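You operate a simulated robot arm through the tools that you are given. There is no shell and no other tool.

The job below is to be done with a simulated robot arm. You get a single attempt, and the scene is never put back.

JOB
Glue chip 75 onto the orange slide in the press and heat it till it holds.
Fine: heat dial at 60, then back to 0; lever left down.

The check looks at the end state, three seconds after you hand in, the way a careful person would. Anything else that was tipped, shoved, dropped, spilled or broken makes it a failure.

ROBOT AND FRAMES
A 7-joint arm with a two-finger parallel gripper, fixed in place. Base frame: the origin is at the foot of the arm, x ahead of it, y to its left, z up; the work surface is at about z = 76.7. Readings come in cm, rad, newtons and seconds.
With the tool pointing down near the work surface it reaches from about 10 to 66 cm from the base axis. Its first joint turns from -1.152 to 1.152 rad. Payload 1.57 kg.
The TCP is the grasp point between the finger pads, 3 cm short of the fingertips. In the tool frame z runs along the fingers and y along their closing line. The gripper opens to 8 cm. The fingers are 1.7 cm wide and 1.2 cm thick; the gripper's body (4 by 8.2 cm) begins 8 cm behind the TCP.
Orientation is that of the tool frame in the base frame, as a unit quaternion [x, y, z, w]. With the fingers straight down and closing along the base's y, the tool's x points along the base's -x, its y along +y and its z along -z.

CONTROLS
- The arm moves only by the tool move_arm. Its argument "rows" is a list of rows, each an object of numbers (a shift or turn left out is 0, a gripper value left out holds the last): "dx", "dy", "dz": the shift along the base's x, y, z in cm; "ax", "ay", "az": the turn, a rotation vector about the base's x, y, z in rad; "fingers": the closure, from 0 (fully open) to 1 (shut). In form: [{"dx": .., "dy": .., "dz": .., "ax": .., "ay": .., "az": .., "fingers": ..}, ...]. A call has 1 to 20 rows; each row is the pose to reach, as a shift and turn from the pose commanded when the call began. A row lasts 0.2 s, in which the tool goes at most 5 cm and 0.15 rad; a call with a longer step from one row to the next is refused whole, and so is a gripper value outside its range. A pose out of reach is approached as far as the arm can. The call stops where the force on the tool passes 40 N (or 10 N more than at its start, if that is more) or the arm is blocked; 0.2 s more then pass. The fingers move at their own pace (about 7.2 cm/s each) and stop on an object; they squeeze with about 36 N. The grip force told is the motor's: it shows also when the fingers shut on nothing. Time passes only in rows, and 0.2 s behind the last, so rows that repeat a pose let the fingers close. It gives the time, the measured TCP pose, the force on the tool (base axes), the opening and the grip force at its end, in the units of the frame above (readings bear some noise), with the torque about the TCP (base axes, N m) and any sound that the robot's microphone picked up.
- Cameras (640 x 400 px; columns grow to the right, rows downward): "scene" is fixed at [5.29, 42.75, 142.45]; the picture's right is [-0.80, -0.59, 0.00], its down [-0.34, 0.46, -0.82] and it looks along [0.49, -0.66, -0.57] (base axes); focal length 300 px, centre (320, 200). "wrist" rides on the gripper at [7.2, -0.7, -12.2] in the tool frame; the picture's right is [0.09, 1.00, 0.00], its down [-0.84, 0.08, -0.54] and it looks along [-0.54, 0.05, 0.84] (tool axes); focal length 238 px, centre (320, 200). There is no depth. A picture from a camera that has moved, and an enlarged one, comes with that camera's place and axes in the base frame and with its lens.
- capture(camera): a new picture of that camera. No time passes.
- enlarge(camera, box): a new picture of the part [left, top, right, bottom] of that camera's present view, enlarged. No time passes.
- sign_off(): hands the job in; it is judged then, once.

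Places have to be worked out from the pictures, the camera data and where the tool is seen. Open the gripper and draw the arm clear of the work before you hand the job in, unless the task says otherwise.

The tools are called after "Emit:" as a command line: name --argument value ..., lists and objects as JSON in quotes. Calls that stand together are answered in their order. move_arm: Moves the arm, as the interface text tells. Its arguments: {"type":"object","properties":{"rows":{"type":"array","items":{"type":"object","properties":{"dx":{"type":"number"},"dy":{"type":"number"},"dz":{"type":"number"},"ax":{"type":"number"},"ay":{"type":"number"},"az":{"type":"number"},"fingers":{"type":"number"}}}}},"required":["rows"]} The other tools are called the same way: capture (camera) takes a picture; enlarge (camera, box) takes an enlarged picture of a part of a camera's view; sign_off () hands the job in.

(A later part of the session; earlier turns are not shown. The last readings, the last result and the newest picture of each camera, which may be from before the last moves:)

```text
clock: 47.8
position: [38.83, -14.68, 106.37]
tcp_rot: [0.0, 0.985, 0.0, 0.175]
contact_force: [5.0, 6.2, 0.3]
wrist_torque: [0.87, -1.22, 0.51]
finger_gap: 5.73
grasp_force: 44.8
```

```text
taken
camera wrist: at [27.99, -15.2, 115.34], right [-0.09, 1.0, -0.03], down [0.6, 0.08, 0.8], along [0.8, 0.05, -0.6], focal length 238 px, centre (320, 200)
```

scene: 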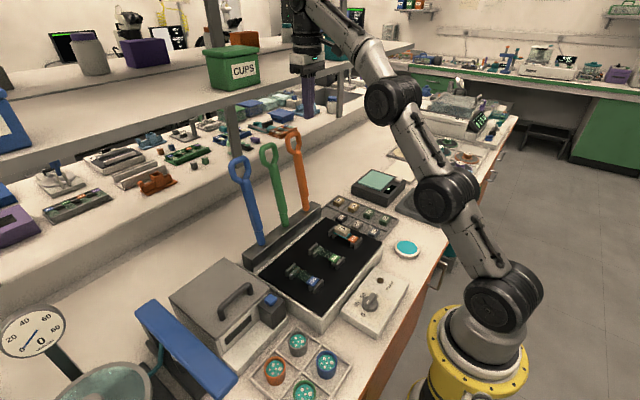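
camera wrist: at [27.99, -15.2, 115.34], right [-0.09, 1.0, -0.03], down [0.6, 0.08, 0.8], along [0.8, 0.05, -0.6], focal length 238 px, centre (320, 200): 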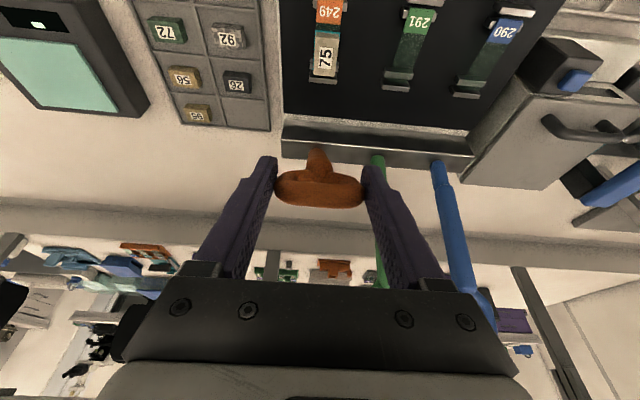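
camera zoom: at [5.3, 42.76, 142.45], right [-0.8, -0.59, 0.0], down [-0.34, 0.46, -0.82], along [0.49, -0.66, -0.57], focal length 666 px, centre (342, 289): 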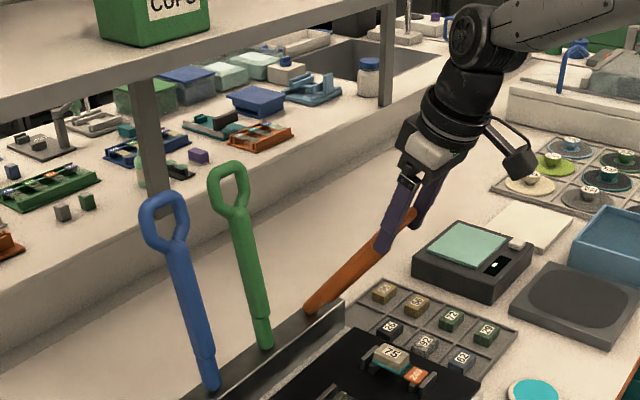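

Still tracking well at about 36°. Continuing with a small +y relief to about 57°.

Emit:
move_arm --rows '[{"dx": -0.5, "dy": 0.04, "dz": -0.4}, {"dx": -1.09, "dy": 0.08, "dz": -0.86}, {"dx": -1.91, "dy": 0.08, "dz": -1.59}, {"dx": -2.7, "dy": 0.08, "dz": -2.36}, {"dx": -3.44, "dy": 0.08, "dz": -3.16}, {"dx": -4.15, "dy": 0.08, "dz": -4.01}, {"dx": -4.81, "dy": 0.08, "dz": -4.88}, {"dx": -5.43, "dy": 0.08, "dz": -5.79}, {"dx": -5.43, "dy": 0.08, "dz": -5.79}]'

Emit:
enlarge --camera "scene" --box '[260, 100, 420, 280]'

Emit:
capture --camera "wrist"

```text
clock: 49.8
position: [33.14, -14.6, 100.36]
tcp_rot: [0.001, 0.985, -0.001, 0.174]
contact_force: [2.9, -11.5, 3.5]
wrist_torque: [-0.22, -1.25, -0.16]
finger_gap: 5.67
grasp_force: 45.3
```

```text
2.22 times, centred on (340, 190) of scene
camera zoom: at [5.29, 42.71, 142.46], right [-0.8, -0.59, 0.0], down [-0.34, 0.46, -0.82], along [0.49, -0.66, -0.57], focal length 666 px, centre (276, 222)
```

zoom: 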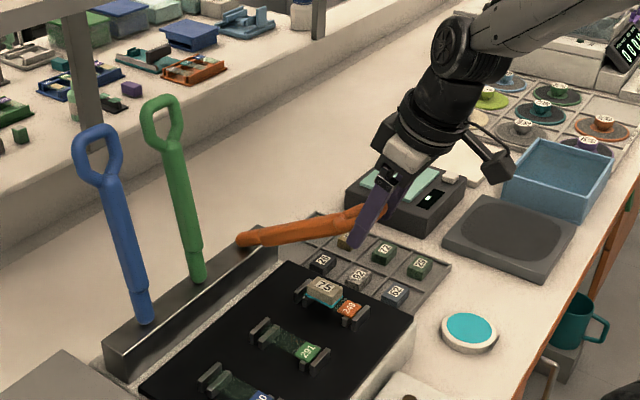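

```text
taken
camera wrist: at [22.35, -15.2, 109.38], right [-0.09, 1.0, -0.03], down [0.6, 0.08, 0.8], along [0.8, 0.05, -0.6], focal length 238 px, centre (320, 200)
```

wrist: 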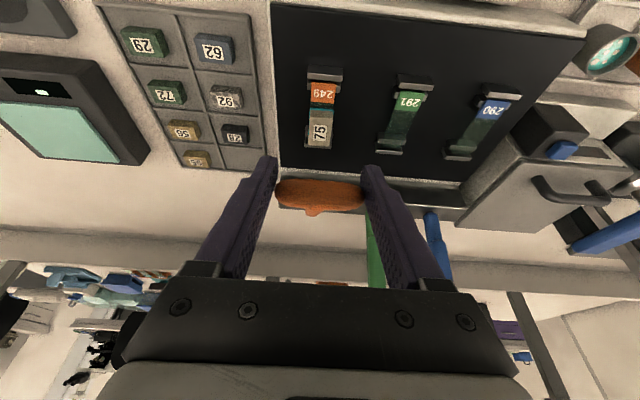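

At about 58°; a sideways load of -11 N suggests easing 0.1 cm to -y. Continuing gently to about 74°.

Emit:
move_arm --rows '[{"dx": -0.4, "dy": -0.06, "dz": -0.75}, {"dx": -0.89, "dy": -0.1, "dz": -1.66}, {"dx": -1.37, "dy": -0.1, "dz": -2.65}, {"dx": -1.79, "dy": -0.1, "dz": -3.67}, {"dx": -2.17, "dy": -0.1, "dz": -4.71}, {"dx": -2.49, "dy": -0.1, "dz": -5.76}, {"dx": -2.49, "dy": -0.1, "dz": -5.76}]'

Emit:
enlarge --camera "scene" --box '[260, 130, 420, 290]'

Emit:
capture --camera "wrist"

```text
clock: 51.4
position: [30.87, -14.56, 94.68]
tcp_rot: [0.001, 0.984, -0.002, 0.176]
contact_force: [5.3, -15.0, 2.4]
wrist_torque: [0.16, -1.27, 0.08]
finger_gap: 5.71
grasp_force: 44.7
```

```text
2.50 times, centred on (340, 210) of scene
camera zoom: at [5.3, 42.7, 142.47], right [-0.8, -0.59, 0.0], down [-0.34, 0.46, -0.82], along [0.49, -0.66, -0.57], focal length 749 px, centre (270, 175)
```

zoom: 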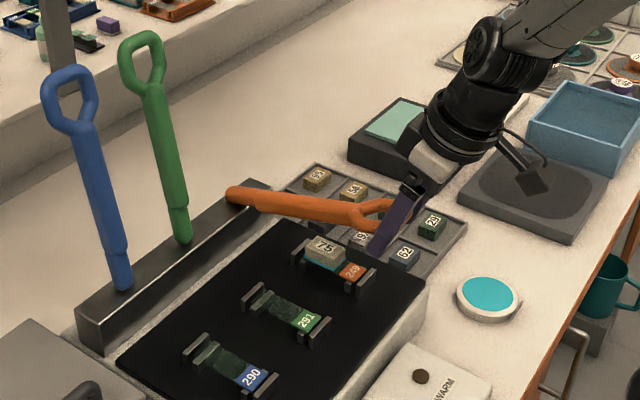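

```text
taken
camera wrist: at [19.92, -15.19, 103.66], right [-0.09, 1.0, -0.03], down [0.6, 0.08, 0.8], along [0.8, 0.05, -0.6], focal length 238 px, centre (320, 200)
```

wrist: 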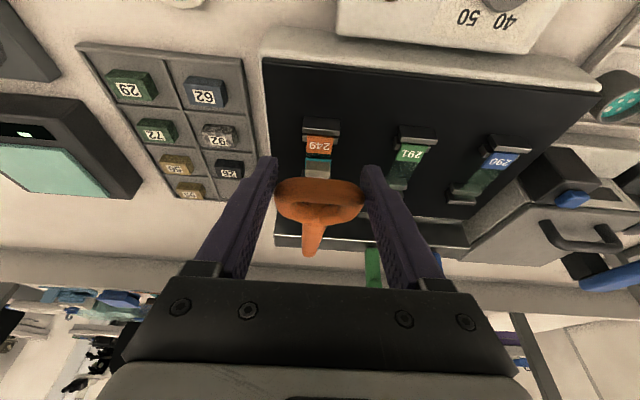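

About 74° now. Relieving the sideways load with 0.15 cm to -y and lowering to about 83°.

Emit:
move_arm --rows '[{"dx": -0.1, "dy": -0.1, "dz": -0.3}, {"dx": -0.2, "dy": -0.17, "dz": -0.6}, {"dx": -0.39, "dy": -0.17, "dz": -1.17}, {"dx": -0.5, "dy": -0.17, "dz": -1.7}, {"dx": -0.6, "dy": -0.17, "dz": -2.25}, {"dx": -0.7, "dy": -0.17, "dz": -2.8}, {"dx": -0.76, "dy": -0.17, "dz": -3.3}, {"dx": -0.76, "dy": -0.17, "dz": -3.3}]'

Emit:
enlarge --camera "scene" --box '[290, 160, 410, 280]'

Emit:
capture --camera "wrist"

```text
clock: 53.2
position: [29.82, -14.62, 91.06]
tcp_rot: [0.0, 0.985, 0.002, 0.171]
contact_force: [-13.2, 10.8, 4.0]
wrist_torque: [0.11, -0.82, 0.02]
finger_gap: 5.64
grasp_force: 45.5
```

```text
3.33 times, centred on (350, 220) of scene
camera zoom: at [5.25, 42.77, 142.44], right [-0.8, -0.59, 0.0], down [-0.34, 0.46, -0.82], along [0.49, -0.66, -0.57], focal length 999 px, centre (220, 133)
```

zoom: 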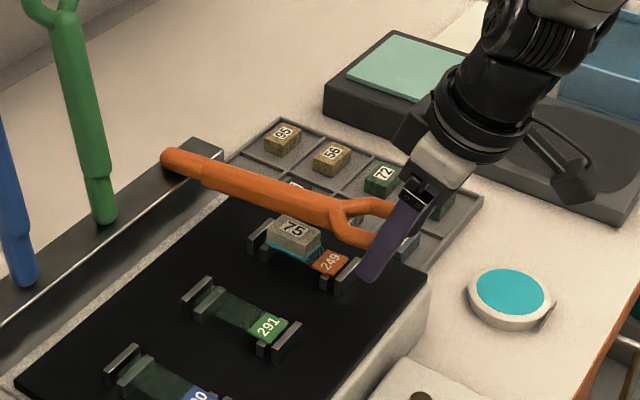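

```text
taken
camera wrist: at [19.06, -15.29, 100.19], right [-0.09, 1.0, -0.03], down [0.61, 0.07, 0.79], along [0.79, 0.05, -0.61], focal length 238 px, centre (320, 200)
```

wrist: 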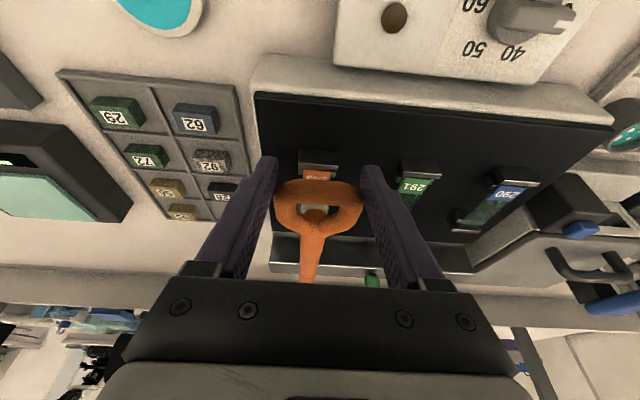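

Nearly horizontal; the lever is pressing the tool outward in x, so I'll ease 0.25 cm to -x and continue lowering 0.8 cm.

Emit:
move_arm --rows '[{"dx": -0.2, "dy": 0.06}, {"dx": -0.25, "dy": 0.08, "dz": -0.3}, {"dx": -0.27, "dy": 0.08, "dz": -0.6}, {"dx": -0.28, "dy": 0.08, "dz": -0.8}, {"dx": -0.28, "dy": 0.08, "dz": -0.8}]'

Emit:
enlarge --camera "scene" --box '[310, 180, 390, 260]'

Emit:
enlarge --camera "wrist" --box '[260, 140, 380, 260]'

```text
clock: 54.4
position: [29.81, -14.53, 90.54]
tcp_rot: [0.0, 0.985, -0.001, 0.174]
contact_force: [-6.0, 6.7, 3.1]
wrist_torque: [0.23, -0.83, 0.22]
finger_gap: 5.66
grasp_force: 45.4
```

```text
5.00 times, centred on (350, 220) of scene
camera zoom: at [5.27, 42.76, 142.45], right [-0.8, -0.59, 0.0], down [-0.34, 0.46, -0.82], along [0.49, -0.66, -0.57], focal length 1498 px, centre (170, 100)
```

zoom: 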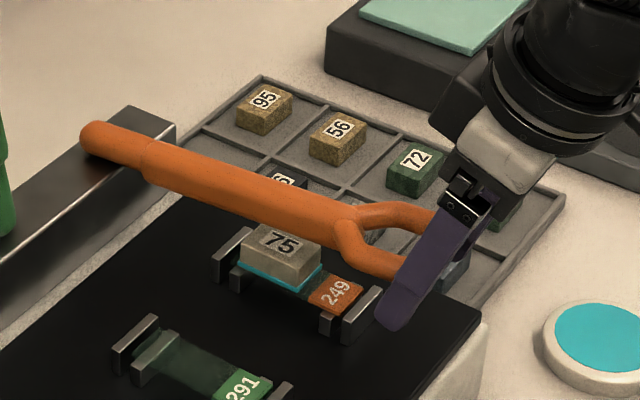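

```text
3.33 times, centred on (320, 200) of wrist
camera zoom: at [18.93, -15.21, 99.69], right [-0.09, 1.0, -0.03], down [0.6, 0.08, 0.8], along [0.8, 0.05, -0.6], focal length 794 px, centre (320, 200)
```

zoom: 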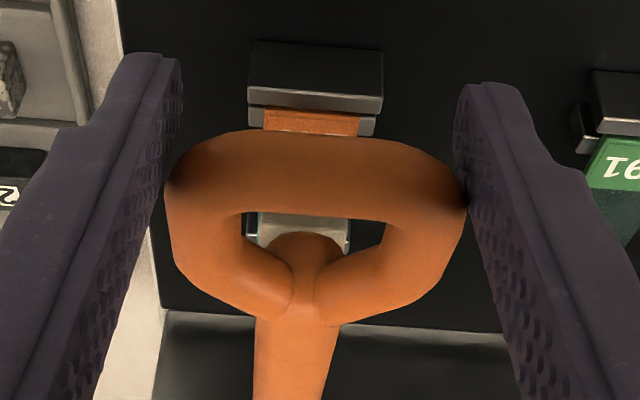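

The lever is still about 2 cm above the chip, and the loop has slid so the pads sit near its end. I'll lower further with a slight shift inward (+x) so the pads don't slip off.

Emit:
move_arm --rows '[{"dx": 0.2, "dy": 0.05, "dz": -0.3}, {"dx": 0.3, "dy": 0.05, "dz": -0.6}, {"dx": 0.4, "dy": 0.05, "dz": -1.0}, {"dx": 0.5, "dy": 0.05, "dz": -1.4}, {"dx": 0.5, "dy": 0.05, "dz": -1.4}]'

Emit:
enlarge --camera "scene" --box '[310, 180, 390, 260]'

Emit:
enlarge --camera "wrist" --box '[260, 140, 380, 260]'

```text
clock: 55.1
position: [29.89, -14.43, 89.74]
tcp_rot: [0.002, 0.985, 0.0, 0.171]
contact_force: [-7.9, -2.5, 1.5]
wrist_torque: [-0.33, -0.58, -0.23]
finger_gap: 5.66
grasp_force: 44.5
stopped in row 3: the force on the tool passed its limit at 42 N (the readings are from after the stop); the commanded pose is now the measured one
```

```text
5.00 times, centred on (350, 220) of scene
camera zoom: at [5.27, 42.74, 142.45], right [-0.8, -0.59, 0.0], down [-0.34, 0.46, -0.82], along [0.49, -0.66, -0.57], focal length 1498 px, centre (170, 100)
```

zoom: 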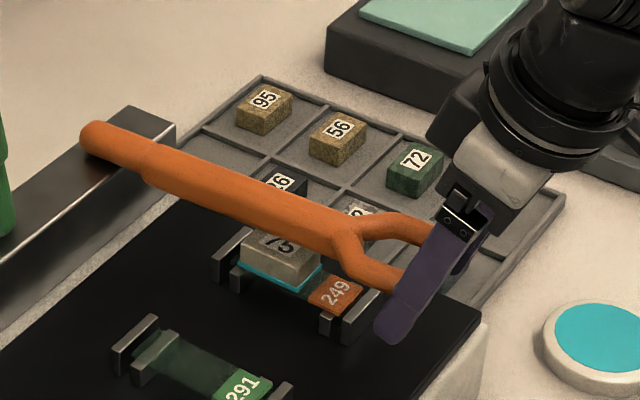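

```text
3.33 times, centred on (320, 200) of wrist
camera zoom: at [18.97, -15.18, 98.82], right [-0.08, 1.0, -0.03], down [0.61, 0.08, 0.79], along [0.79, 0.05, -0.61], focal length 794 px, centre (320, 200)
```

zoom: 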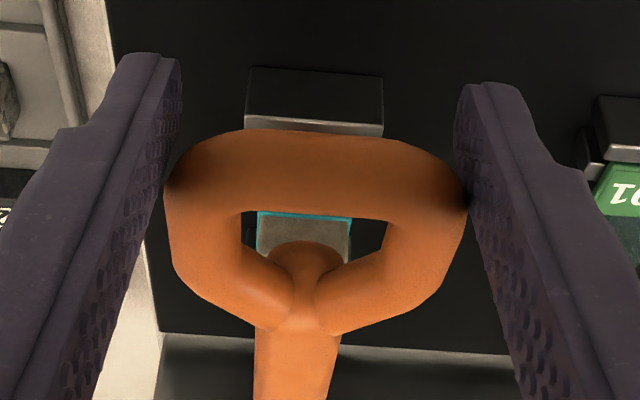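

The inward shift just loaded the lever axially, so I'll stop that and simply continue downward in small steps.

Emit:
move_arm --rows '[{"dx": -0.05, "dz": -0.3}, {"dx": -0.05, "dz": -0.6}, {"dx": -0.05, "dz": -0.9}, {"dx": -0.05, "dz": -0.9}]'

Emit:
enlarge --camera "scene" --box '[310, 180, 390, 260]'

Emit:
enlarge --camera "wrist" --box '[260, 140, 380, 260]'

```text
clock: 56.1
position: [29.68, -14.61, 88.88]
tcp_rot: [0.003, 0.985, 0.0, 0.17]
contact_force: [-19.7, -5.3, 3.0]
wrist_torque: [-0.04, -1.07, -0.63]
finger_gap: 5.66
grasp_force: 44.7
```

```text
5.00 times, centred on (350, 220) of scene
camera zoom: at [5.24, 42.73, 142.46], right [-0.8, -0.59, 0.0], down [-0.34, 0.46, -0.82], along [0.49, -0.66, -0.57], focal length 1498 px, centre (170, 100)
```

zoom: 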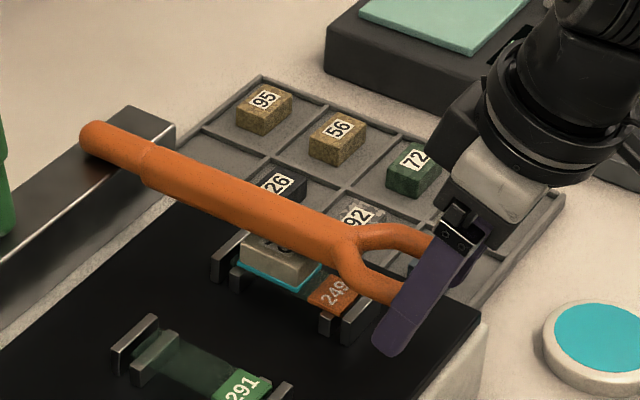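

```text
3.33 times, centred on (320, 200) of wrist
camera zoom: at [18.95, -15.19, 97.95], right [-0.08, 1.0, -0.03], down [0.61, 0.07, 0.79], along [0.79, 0.05, -0.61], focal length 794 px, centre (320, 200)
```

zoom: 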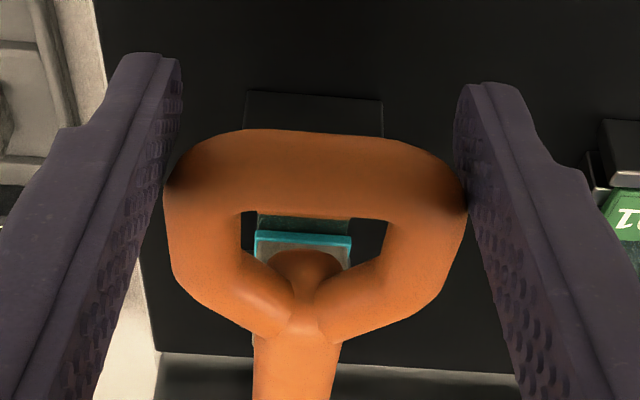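

Axial load of -20 N built up; relieving it with -0.3 cm in x while lowering another 0.4 cm; the lever is now close to the chip's top.

Emit:
move_arm --rows '[{"dx": -0.2}, {"dx": -0.3, "dz": -0.2}, {"dx": -0.3, "dz": -0.4}, {"dx": -0.3, "dz": -0.4}]'

Emit:
enlarge --camera "scene" --box '[310, 180, 390, 260]'

Emit:
enlarge --camera "wrist" --box '[260, 140, 380, 260]'

```text
clock: 57.1
position: [29.75, -14.65, 88.63]
tcp_rot: [0.0, 0.985, -0.001, 0.174]
contact_force: [10.9, 10.2, 1.9]
wrist_torque: [-0.09, -1.0, -0.26]
finger_gap: 5.63
grasp_force: 44.9
```

```text
5.00 times, centred on (350, 220) of scene
camera zoom: at [5.31, 42.77, 142.44], right [-0.8, -0.59, 0.0], down [-0.34, 0.46, -0.82], along [0.49, -0.66, -0.57], focal length 1498 px, centre (170, 100)
```

zoom: 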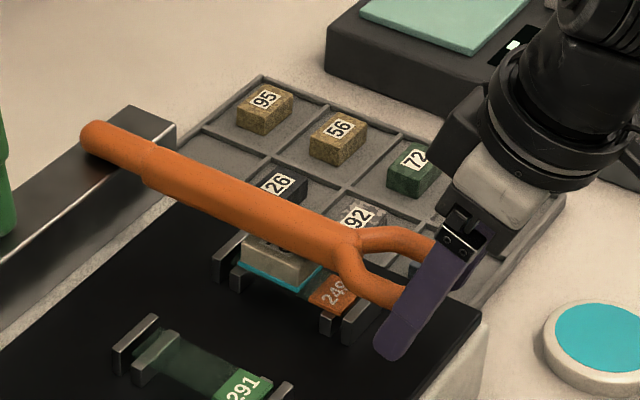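

```text
3.33 times, centred on (320, 200) of wrist
camera zoom: at [18.89, -15.18, 97.62], right [-0.09, 1.0, -0.03], down [0.6, 0.08, 0.79], along [0.79, 0.05, -0.61], focal length 794 px, centre (320, 200)
```

zoom: 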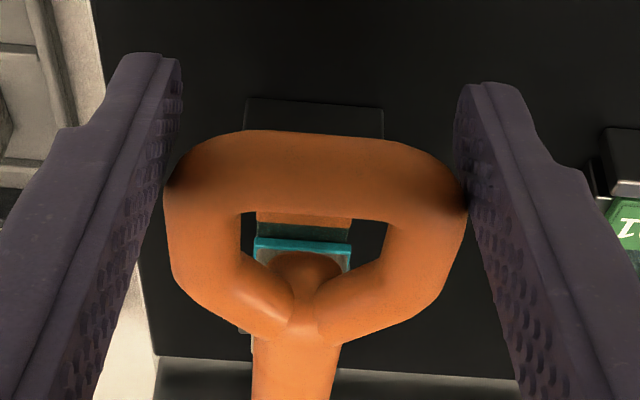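

Loads are modest and no upward push yet. Lowering a further 0.4 cm.

Emit:
move_arm --rows '[{"dx": 0.1, "dy": 0.06, "dz": -0.2}, {"dx": 0.1, "dy": 0.06, "dz": -0.4}, {"dx": 0.1, "dy": 0.06, "dz": -0.4}]'

Emit:
enlarge --camera "scene" --box '[320, 195, 380, 255]'

```text
clock: 57.9
position: [29.68, -14.63, 88.15]
tcp_rot: [0.001, 0.985, -0.002, 0.173]
contact_force: [4.3, 6.7, 9.2]
wrist_torque: [0.05, -1.02, -0.32]
finger_gap: 5.59
grasp_force: 45.0
```

```text
6.67 times, centred on (350, 225) of scene
camera zoom: at [5.29, 42.77, 142.45], right [-0.8, -0.59, 0.0], down [-0.34, 0.46, -0.82], along [0.49, -0.66, -0.57], focal length 1998 px, centre (120, 33)
```

zoom: 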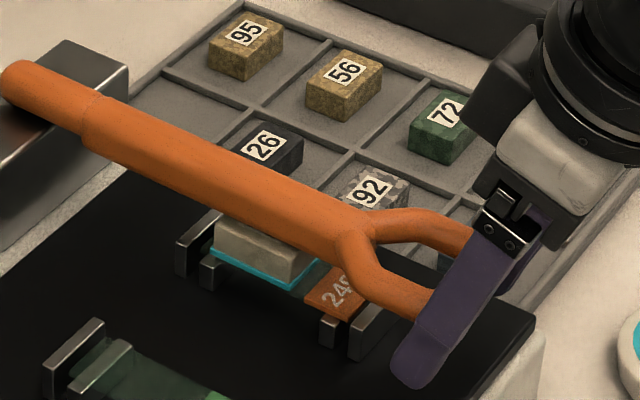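

Upward force is growing (9 N), so the lever may be meeting the chip. One more small step of 0.3 cm to confirm.

Emit:
move_arm --rows '[{"dz": -0.15}, {"dz": -0.3}, {"dz": -0.3}]'

Emit:
enlarge --camera "scene" --box '[320, 195, 380, 255]'

Emit:
enlarge --camera "wrist" --box '[260, 140, 380, 260]'

```text
clock: 58.8
position: [28.69, -14.18, 86.88]
tcp_rot: [0.003, 0.987, 0.004, 0.159]
contact_force: [-13.3, 8.1, -2.3]
wrist_torque: [-0.09, -0.12, 0.18]
finger_gap: 0.0
grasp_force: 21.2
stopped in row 3: the force on the tool passed its limit at 67 N (the readings are from after the stop); the commanded pose is now the measured one
```

```text
6.67 times, centred on (350, 225) of scene
camera zoom: at [5.26, 42.76, 142.45], right [-0.8, -0.59, 0.0], down [-0.34, 0.46, -0.82], along [0.49, -0.66, -0.57], focal length 1998 px, centre (120, 33)
```

zoom: 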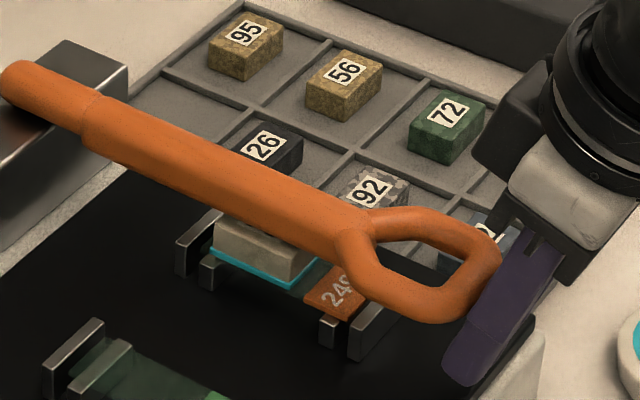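

```text
3.33 times, centred on (320, 200) of wrist
camera zoom: at [18.08, -14.93, 96.26], right [-0.08, 1.0, -0.02], down [0.62, 0.07, 0.78], along [0.78, 0.05, -0.63], focal length 794 px, centre (320, 200)
```

zoom: 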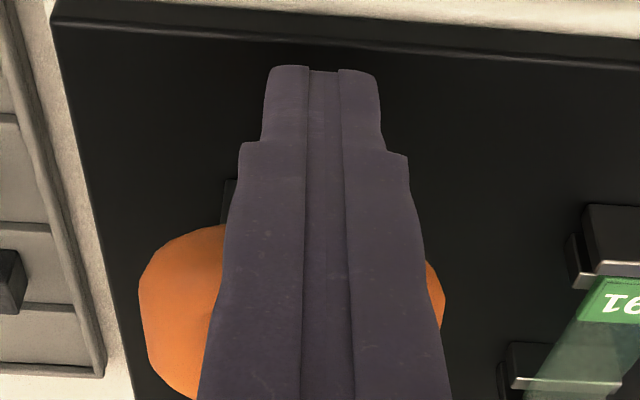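

The pads slipped off the end of the loop and closed, but the lever stayed down at the chip. I'll back the tool away along its own axis, then check the lever and chip.

Emit:
move_arm --rows '[{"dx": -0.6, "dz": 0.5, "fingers": 1.0}, {"dx": -1.2, "dz": 2}, {"dx": -2.2, "dz": 5}, {"dx": -3.2, "dz": 8}, {"dx": -4.2, "dz": 12}, {"dx": -4.2, "dz": 15}, {"dx": -4.2, "dz": 15}]'

Emit:
capture --camera "wrist"

Emit:
capture --camera "scene"

Emit:
enlarge --camera "scene" --box '[320, 195, 380, 255]'

```text
clock: 60.4
position: [24.8, -14.66, 102.19]
tcp_rot: [0.004, 0.986, 0.0, 0.164]
contact_force: [0.7, 0.3, 0.2]
wrist_torque: [-0.05, 0.01, 0.01]
finger_gap: 0.0
grasp_force: 21.3
```

```text
taken
camera wrist: at [14.06, -15.2, 111.47], right [-0.08, 1.0, -0.03], down [0.62, 0.07, 0.78], along [0.78, 0.05, -0.62], focal length 238 px, centre (320, 200)
```

wrist: 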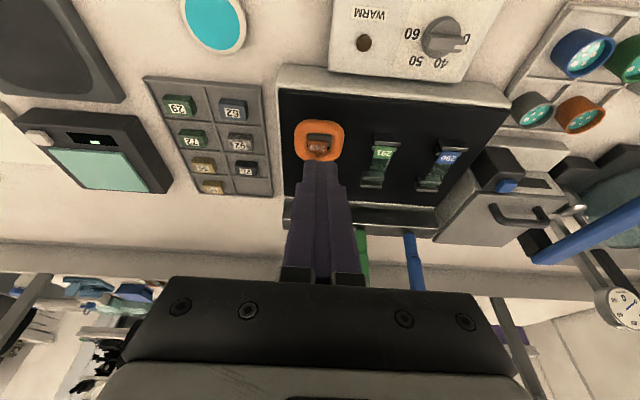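

```text
taken
```

scene: 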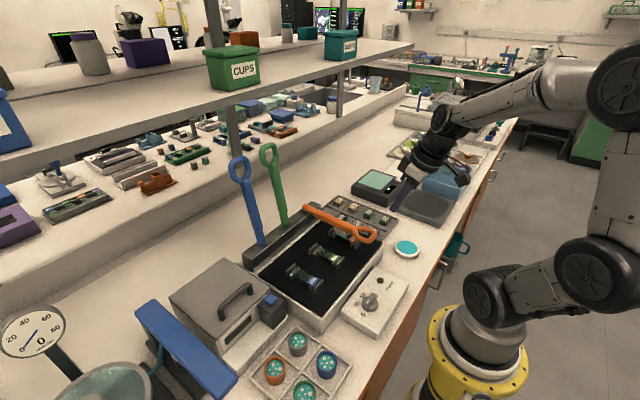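

```text
6.67 times, centred on (350, 225) of scene
camera zoom: at [5.29, 42.75, 142.45], right [-0.8, -0.59, 0.0], down [-0.34, 0.46, -0.82], along [0.49, -0.66, -0.57], focal length 1998 px, centre (120, 33)
```

zoom: 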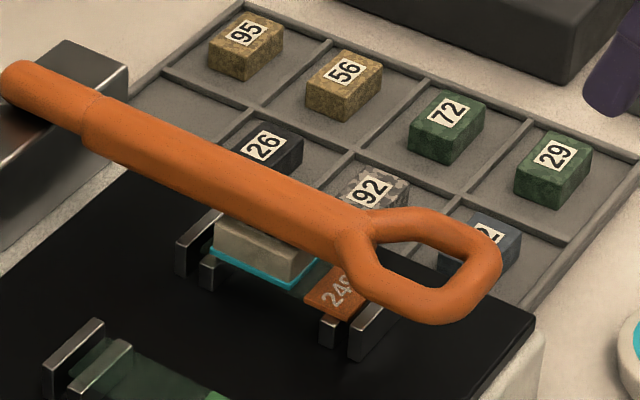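

The lever lies level over the chip. I'll straighten the tool to vertical and position the closed fingertips above the handle to press it and confirm it is fully down.

Emit:
move_arm --rows '[{"dx": 2.5, "dz": 0, "ay": 0.11}, {"dx": 5, "dz": 0, "ay": 0.22}, {"dx": 8, "dz": 0, "ay": 0.33}, {"dx": 10.5, "dz": -1, "ay": 0.33}, {"dx": 10.5, "dz": -3, "ay": 0.33}, {"dx": 10.5, "dz": -3, "ay": 0.33}]'

Emit:
capture --camera "wrist"

Emit:
enlarge --camera "scene" --box '[300, 150, 400, 260]'

```text
clock: 61.8
position: [35.33, -14.59, 99.17]
tcp_rot: [0.005, 1.0, 0.0, -0.001]
contact_force: [-0.6, -0.4, 0.3]
wrist_torque: [-0.01, 0.0, 0.0]
finger_gap: 0.0
grasp_force: 21.0
```

```text
taken
camera wrist: at [28.28, -15.21, 111.46], right [-0.08, 1.0, 0.0], down [0.84, 0.07, 0.54], along [0.54, 0.05, -0.84], focal length 238 px, centre (320, 200)
```

wrist: 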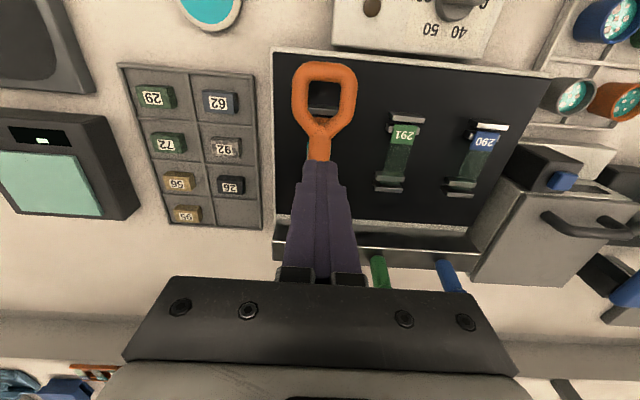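

```text
3.64 times, centred on (350, 205) of scene
camera zoom: at [5.29, 42.75, 142.45], right [-0.8, -0.59, 0.0], down [-0.34, 0.46, -0.82], along [0.49, -0.66, -0.57], focal length 1090 px, centre (211, 182)
```

zoom: 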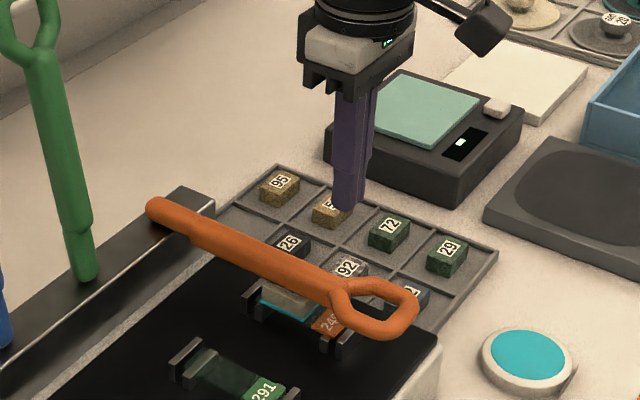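

The tips line up over the handle just at the loop junction. I'll move 1.5 cm inward over the handle and descend to just above it.

Emit:
move_arm --rows '[{"dx": 1.5, "dz": -2}, {"dx": 1.5, "dz": -4}, {"dx": 1.5, "dz": -5.5}, {"dx": 1.5, "dz": -5.8}, {"dx": 1.5, "dz": -5.8}]'

Emit:
enlarge --camera "wrist" --box '[240, 60, 400, 220]'

Emit:
enlarge --camera "scene" --box '[310, 170, 390, 260]'

```text
clock: 63.0
position: [36.69, -14.41, 93.43]
tcp_rot: [0.005, 1.0, -0.001, -0.001]
contact_force: [0.3, 0.1, 0.3]
wrist_torque: [-0.03, 0.01, 0.02]
finger_gap: 0.0
grasp_force: 21.3
```

```text
2.50 times, centred on (320, 140) of wrist
camera zoom: at [29.6, -15.03, 105.6], right [-0.08, 1.0, 0.0], down [0.84, 0.07, 0.54], along [0.54, 0.05, -0.84], focal length 596 px, centre (320, 350)
```

zoom: 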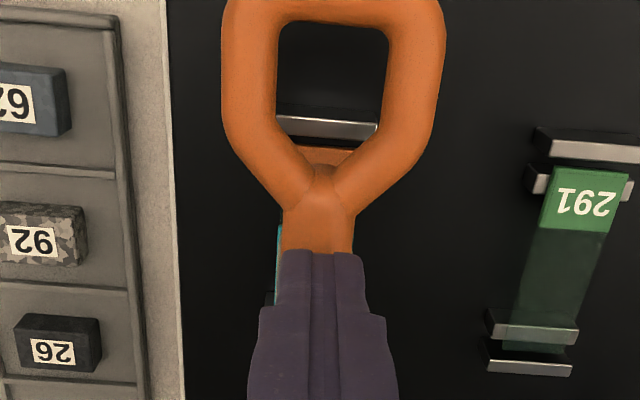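

```text
4.44 times, centred on (350, 215) of scene
camera zoom: at [5.29, 42.75, 142.45], right [-0.8, -0.59, 0.0], down [-0.34, 0.46, -0.82], along [0.49, -0.66, -0.57], focal length 1332 px, centre (187, 133)
```

zoom: 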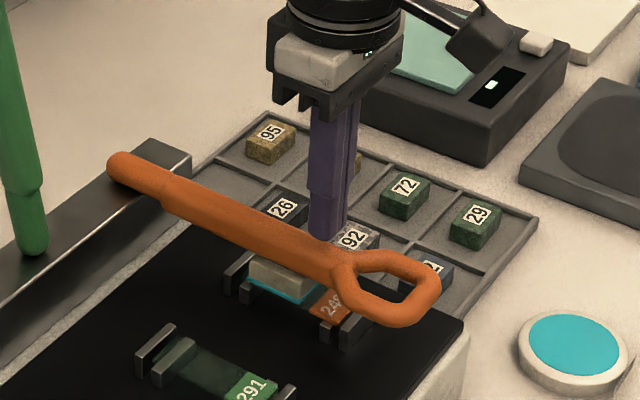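

The fingertips are centred over the handle just above it. Pressing down in small steps until contact.

Emit:
move_arm --rows '[{"dz": -0.4}, {"dz": -0.8}, {"dz": -1.1}, {"dz": -1.1}]'

Emit:
enlarge --camera "scene" --box '[310, 170, 390, 260]'

```text
clock: 64.0
position: [36.71, -14.5, 92.33]
tcp_rot: [0.004, 1.0, 0.0, -0.001]
contact_force: [0.1, 0.1, 0.0]
wrist_torque: [0.01, -0.01, 0.03]
finger_gap: 0.0
grasp_force: 21.4
```

```text
4.44 times, centred on (350, 215) of scene
camera zoom: at [5.29, 42.75, 142.45], right [-0.8, -0.59, 0.0], down [-0.34, 0.46, -0.82], along [0.49, -0.66, -0.57], focal length 1332 px, centre (187, 133)
```

zoom: 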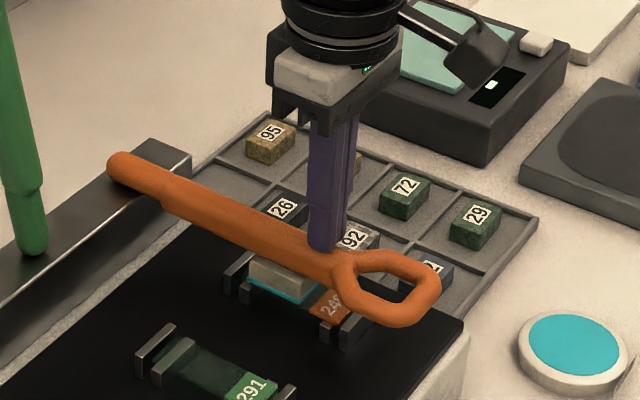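

No contact yet; continuing down.

Emit:
move_arm --rows '[{"dz": -0.2}, {"dz": -0.4}, {"dz": -0.4}]'

Emit:
enlarge --camera "scene" --box '[320, 195, 380, 255]'

```text
clock: 64.8
position: [36.79, -14.49, 92.1]
tcp_rot: [0.004, 1.0, 0.0, 0.0]
contact_force: [-2.9, 3.0, 10.7]
wrist_torque: [0.08, 0.01, 0.04]
finger_gap: 0.01
grasp_force: 20.4
```

```text
6.67 times, centred on (350, 225) of scene
camera zoom: at [5.27, 42.76, 142.45], right [-0.8, -0.59, 0.0], down [-0.34, 0.46, -0.82], along [0.49, -0.66, -0.57], focal length 1998 px, centre (120, 33)
```

zoom: 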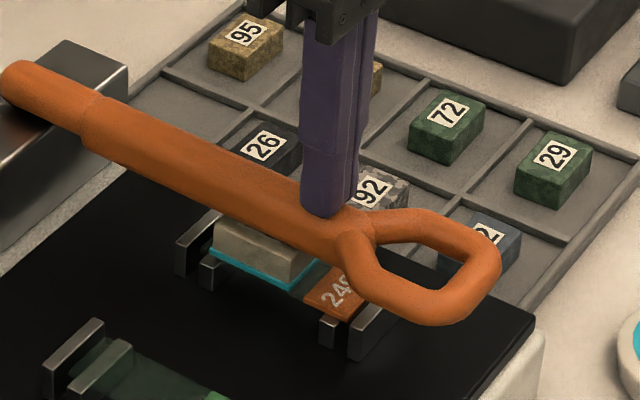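

Contact at about 11 N. Pressing a bit more to see whether the lever yields or is solid on the chip.

Emit:
move_arm --rows '[{"dz": -0.1}, {"dz": -0.2}, {"dz": -0.2}]'

Emit:
enlarge --camera "scene" --box '[320, 195, 380, 255]'

```text
clock: 65.5
position: [36.81, -14.51, 91.97]
tcp_rot: [0.004, 1.0, 0.001, 0.0]
contact_force: [-5.3, 3.0, 10.1]
wrist_torque: [0.09, 0.05, -0.01]
finger_gap: 0.0
grasp_force: 20.8
stopped in row 3: the force on the tool passed its limit at 41 N (the readings are from after the stop); the commanded pose is now the measured one
```

```text
6.67 times, centred on (350, 225) of scene
camera zoom: at [5.27, 42.76, 142.45], right [-0.8, -0.59, 0.0], down [-0.34, 0.46, -0.82], along [0.49, -0.66, -0.57], focal length 1998 px, centre (120, 33)
```

zoom: 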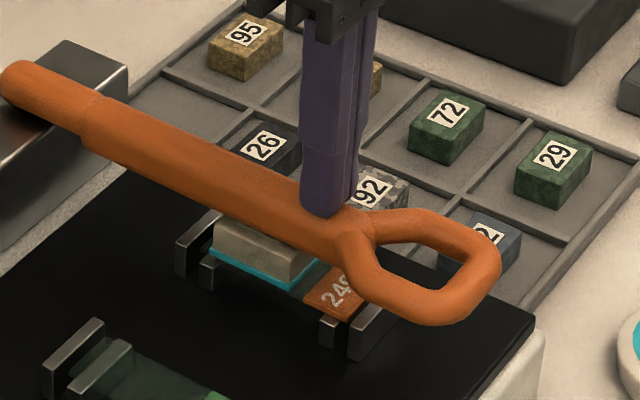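

The force jumped past 40 N with almost no travel, so the lever is solidly down on the chip. Now I'll lift off and move over the dial at about (22.8, -1.3), turning the tool +90° so the fingers close along x across the knob's bar.

Emit:
move_arm --rows '[{"dz": 1.5}, {"dz": 4}, {"dz": 7}, {"dx": -1, "dy": 1, "dz": 8, "az": 0.145, "fingers": 0.5}, {"dx": -2.5, "dy": 2.5, "dz": 8, "az": 0.29}, {"dx": -4, "dy": 4, "dz": 8, "az": 0.435}, {"dx": -5.5, "dy": 5.5, "dz": 8, "az": 0.58}, {"dx": -7, "dy": 7, "dz": 8, "az": 0.725}, {"dx": -8.5, "dy": 8.5, "dz": 8, "az": 0.87}, {"dx": -10, "dy": 10, "dz": 8, "az": 1.015}, {"dx": -11.5, "dy": 11.5, "dz": 8, "az": 1.16}, {"dx": -13, "dy": 12.5, "dz": 7, "az": 1.305}, {"dx": -14, "dy": 13.2, "dz": 5, "az": 1.45}, {"dx": -14, "dy": 13.2, "dz": 3, "az": 1.5708}, {"dx": -14, "dy": 13.2, "dz": 2, "az": 1.5708}, {"dx": -14, "dy": 13.2, "dz": 2, "az": 1.5708}]'

Emit:
capture --camera "wrist"

Emit:
capture --camera "scene"

```text
clock: 68.9
position: [22.81, -1.37, 94.05]
tcp_rot: [-0.705, 0.71, 0.0, 0.0]
contact_force: [0.1, -0.1, -0.3]
wrist_torque: [-0.03, 0.04, -0.01]
finger_gap: 4.02
grasp_force: 0.0
```

```text
taken
camera wrist: at [23.45, -8.55, 106.3], right [-1.0, -0.08, 0.0], down [-0.07, 0.84, 0.54], along [-0.05, 0.54, -0.84], focal length 238 px, centre (320, 200)
```

wrist: 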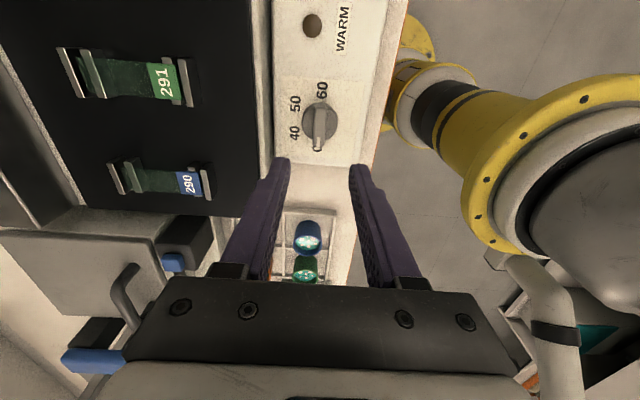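

```text
taken
```

scene: 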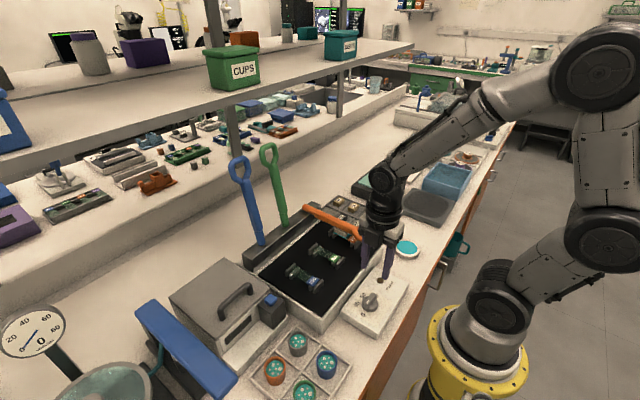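

The knob is straight ahead below the fingers. Enlarging to measure its centre and bar.

Emit:
enlarge --camera "wrist" --box '[270, 70, 370, 170]'

Emit:
enlarge --camera "scene" --box '[340, 270, 410, 340]'

```text
4.00 times, centred on (320, 120) of wrist
camera zoom: at [23.45, -8.55, 106.3], right [-1.0, -0.08, 0.0], down [-0.07, 0.84, 0.54], along [-0.05, 0.54, -0.84], focal length 953 px, centre (320, 520)
```

zoom: 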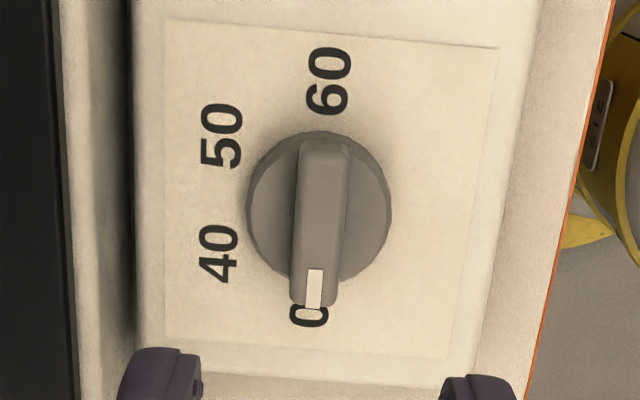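

```text
5.71 times, centred on (375, 305) of scene
camera zoom: at [5.29, 42.75, 142.45], right [-0.8, -0.59, 0.0], down [-0.34, 0.46, -0.82], along [0.49, -0.66, -0.57], focal length 1713 px, centre (6, -400)
```

zoom: 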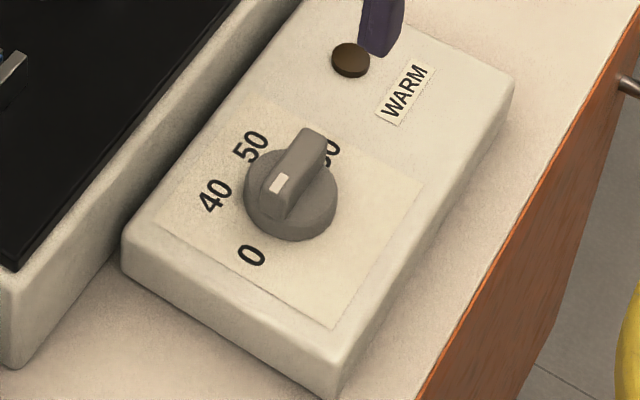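

The dial is at 0 with the bar along y, and the centre comes out at (22.8, -1.5). I'll narrow the fingers to about 2.7 cm, shift -0.15 in y, and lower around the bar.

Emit:
move_arm --rows '[{"dy": -0.15, "dz": -3, "fingers": 0.66}, {"dy": -0.15, "dz": -6}, {"dy": -0.15, "dz": -8.5}, {"dy": -0.15, "dz": -9.3}, {"dy": -0.15, "dz": -9.3}]'

Emit:
enlarge --camera "wrist" --box '[260, 110, 380, 210]'

Emit:
enlarge --camera "scene" --box '[340, 260, 410, 330]'

```text
clock: 70.1
position: [22.93, -1.32, 84.69]
tcp_rot: [-0.704, 0.71, 0.0, 0.0]
contact_force: [0.9, 0.7, 0.1]
wrist_torque: [-0.01, 0.0, 0.02]
finger_gap: 2.72
grasp_force: 0.1
```

```text
4.00 times, centred on (320, 160) of wrist
camera zoom: at [23.58, -8.58, 96.88], right [-1.0, -0.08, 0.0], down [-0.07, 0.84, 0.54], along [-0.05, 0.54, -0.84], focal length 953 px, centre (320, 360)
```

zoom: 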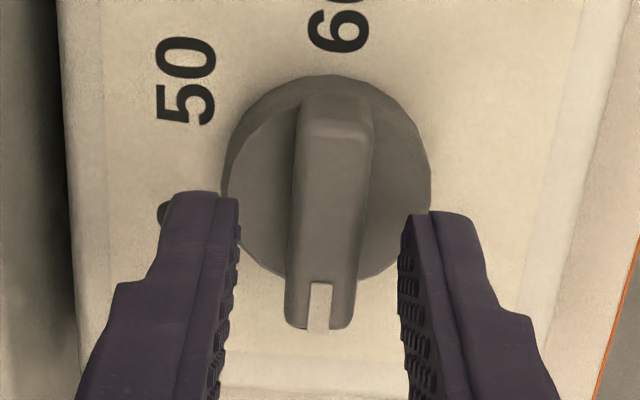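

```text
5.71 times, centred on (375, 295) of scene
camera zoom: at [5.29, 42.75, 142.45], right [-0.8, -0.59, 0.0], down [-0.34, 0.46, -0.82], along [0.49, -0.66, -0.57], focal length 1713 px, centre (6, -343)
```

zoom: 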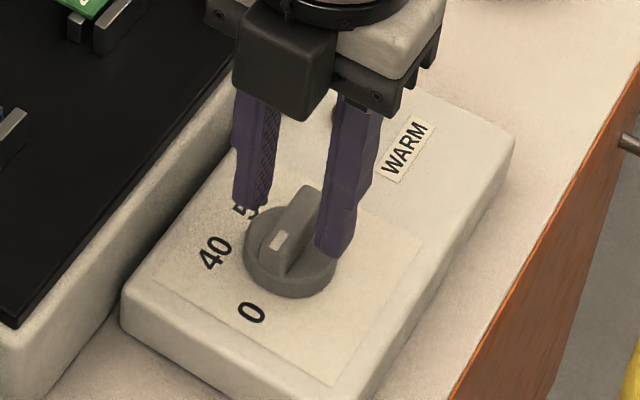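

The bar is between the fingers, and the pivot is about 0.5 cm further to -y. I'll shift to it, lower 0.8 cm, and check again.

Emit:
move_arm --rows '[{"dx": -0.08, "dy": -0.3}, {"dx": -0.08, "dy": -0.5}, {"dx": -0.08, "dy": -0.5, "dz": -0.4}, {"dx": -0.08, "dy": -0.5, "dz": -0.8}, {"dx": -0.08, "dy": -0.5, "dz": -0.8}]'

Emit:
enlarge --camera "wrist" --box '[260, 110, 380, 210]'

Emit:
enlarge --camera "scene" --box '[345, 265, 400, 320]'

```text
clock: 71.3
position: [22.89, -1.96, 83.91]
tcp_rot: [-0.704, 0.71, 0.0, 0.0]
contact_force: [0.2, -0.2, -0.5]
wrist_torque: [0.04, 0.0, 0.0]
finger_gap: 2.73
grasp_force: 0.0
```

```text
4.00 times, centred on (320, 160) of wrist
camera zoom: at [23.5, -9.22, 96.09], right [-1.0, -0.08, 0.0], down [-0.07, 0.84, 0.54], along [-0.05, 0.54, -0.84], focal length 953 px, centre (320, 360)
```

zoom: 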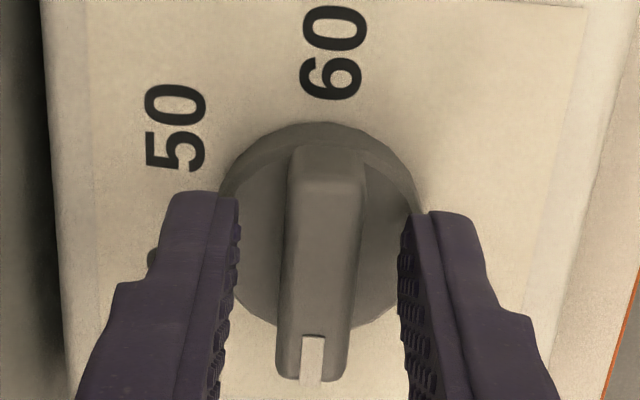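

```text
7.27 times, centred on (372, 292) of scene
camera zoom: at [5.29, 42.75, 142.45], right [-0.8, -0.59, 0.0], down [-0.34, 0.46, -0.82], along [0.49, -0.66, -0.57], focal length 2180 px, centre (-62, -473)
```

zoom: 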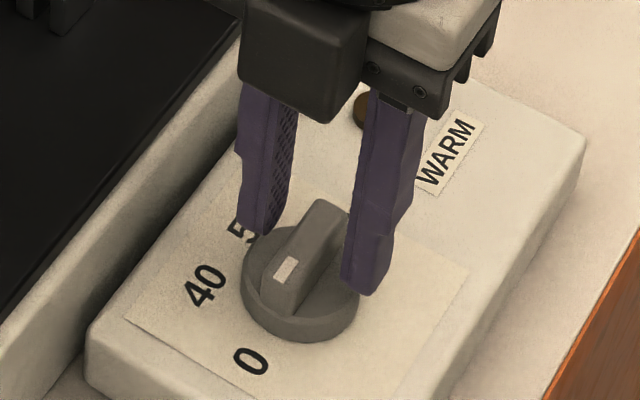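

Centred on the knob now, with tips overlapping about 1 cm of the bar. Closing on it.

Emit:
move_arm --rows '[{"fingers": 0.8}, {"fingers": 1.0}, {"fingers": 1.0}, {"fingers": 1.0}]'

Emit:
enlarge --camera "wrist" --box '[260, 110, 380, 210]'

```text
clock: 72.3
position: [22.71, -2.07, 83.78]
tcp_rot: [-0.704, 0.71, 0.0, 0.0]
contact_force: [-1.0, -0.3, -0.5]
wrist_torque: [-0.07, 0.02, 0.01]
finger_gap: 1.28
grasp_force: 29.6
```

```text
4.00 times, centred on (320, 160) of wrist
camera zoom: at [23.49, -9.21, 96.1], right [-1.0, -0.08, 0.0], down [-0.07, 0.84, 0.54], along [-0.05, 0.54, -0.84], focal length 953 px, centre (320, 360)
```

zoom: 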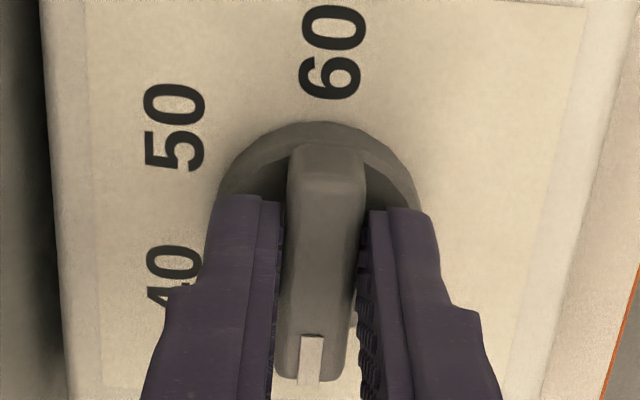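

The bar is gripped at 1.28 cm. Turning it clockwise, first about 34°, to check that it follows.

Emit:
move_arm --rows '[{"az": -0.1, "fingers": 1.0}, {"az": -0.2}, {"az": -0.3}, {"az": -0.4}, {"az": -0.5}, {"az": -0.6}, {"az": -0.6}]'

Emit:
enlarge --camera "scene" --box '[340, 260, 410, 330]'

Emit:
enlarge --camera "wrist" --box '[250, 90, 390, 210]'

```text
clock: 73.9
position: [22.63, -2.03, 83.61]
tcp_rot: [-0.462, 0.887, 0.003, -0.004]
contact_force: [-20.7, 16.9, 23.2]
wrist_torque: [0.4, 0.31, 0.13]
finger_gap: 1.28
grasp_force: 29.7
```

```text
5.71 times, centred on (375, 295) of scene
camera zoom: at [5.23, 42.79, 142.44], right [-0.8, -0.59, 0.0], down [-0.34, 0.46, -0.82], along [0.49, -0.66, -0.57], focal length 1713 px, centre (6, -343)
```

zoom: 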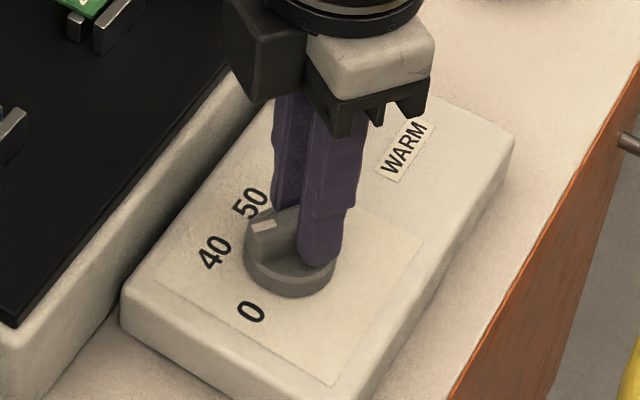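

```text
3.33 times, centred on (320, 150) of wrist
camera zoom: at [19.13, -8.24, 95.97], right [-0.87, 0.49, 0.01], down [0.42, 0.73, 0.54], along [0.26, 0.47, -0.84], focal length 794 px, centre (320, 367)
```

zoom: 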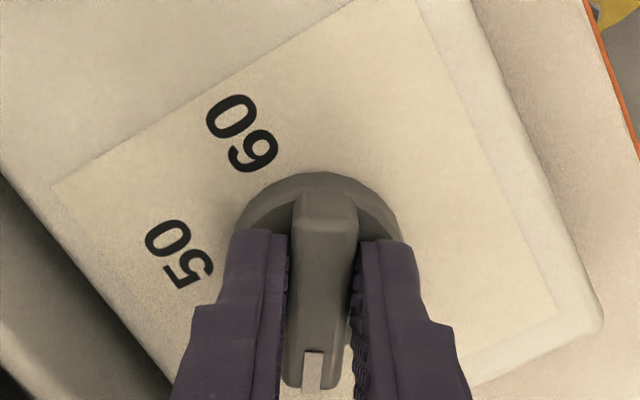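

The knob follows, but about 35 N of side load has built up from a small centring error. I'll shift (-0.12, +0.1, +0.12) to relieve it before turning further.

Emit:
move_arm --rows '[{"dx": -0.06, "dy": 0.05, "dz": 0.08}, {"dx": -0.12, "dy": 0.1, "dz": 0.12}, {"dx": -0.12, "dy": 0.1, "dz": 0.12}]'

```text
clock: 74.7
position: [22.57, -2.0, 83.98]
tcp_rot: [-0.463, 0.886, 0.002, -0.002]
contact_force: [-10.1, -0.1, -25.4]
wrist_torque: [-0.18, 0.22, 0.03]
finger_gap: 1.32
grasp_force: 29.7
```

Lateral load dropped; now it's slightly high in z. Small correction, then continue turning another 0.45 rad.

Emit:
move_arm --rows '[{"dx": -0.05, "dz": -0.06}, {"dx": -0.05, "dz": -0.06, "az": -0.08}, {"dx": -0.05, "dz": -0.06, "az": -0.16}, {"dx": -0.05, "dz": -0.06, "az": -0.24}, {"dx": -0.05, "dz": -0.06, "az": -0.32}, {"dx": -0.05, "dz": -0.06, "az": -0.4}, {"dx": -0.05, "dz": -0.06, "az": -0.4}]'

Emit:
enlarge --camera "scene" --box '[340, 260, 410, 330]'

```text
clock: 76.0
position: [22.37, -1.78, 83.89]
tcp_rot: [-0.308, 0.952, 0.002, -0.003]
contact_force: [-2.7, 10.7, 4.5]
wrist_torque: [0.43, -0.4, 0.04]
finger_gap: 1.27
grasp_force: 29.6
stopped in row 6: the force on the tool passed its limit at 44 N (the readings are from after the stop); the commanded pose is now the measured one
```

```text
5.71 times, centred on (375, 295) of scene
camera zoom: at [5.29, 42.77, 142.44], right [-0.8, -0.59, 0.0], down [-0.34, 0.46, -0.82], along [0.49, -0.66, -0.57], focal length 1713 px, centre (6, -343)
```

zoom: 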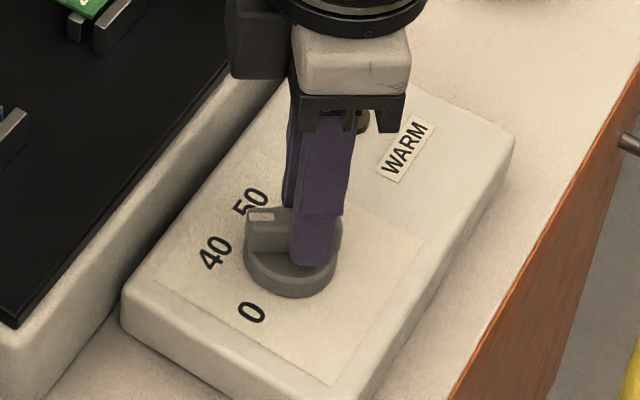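

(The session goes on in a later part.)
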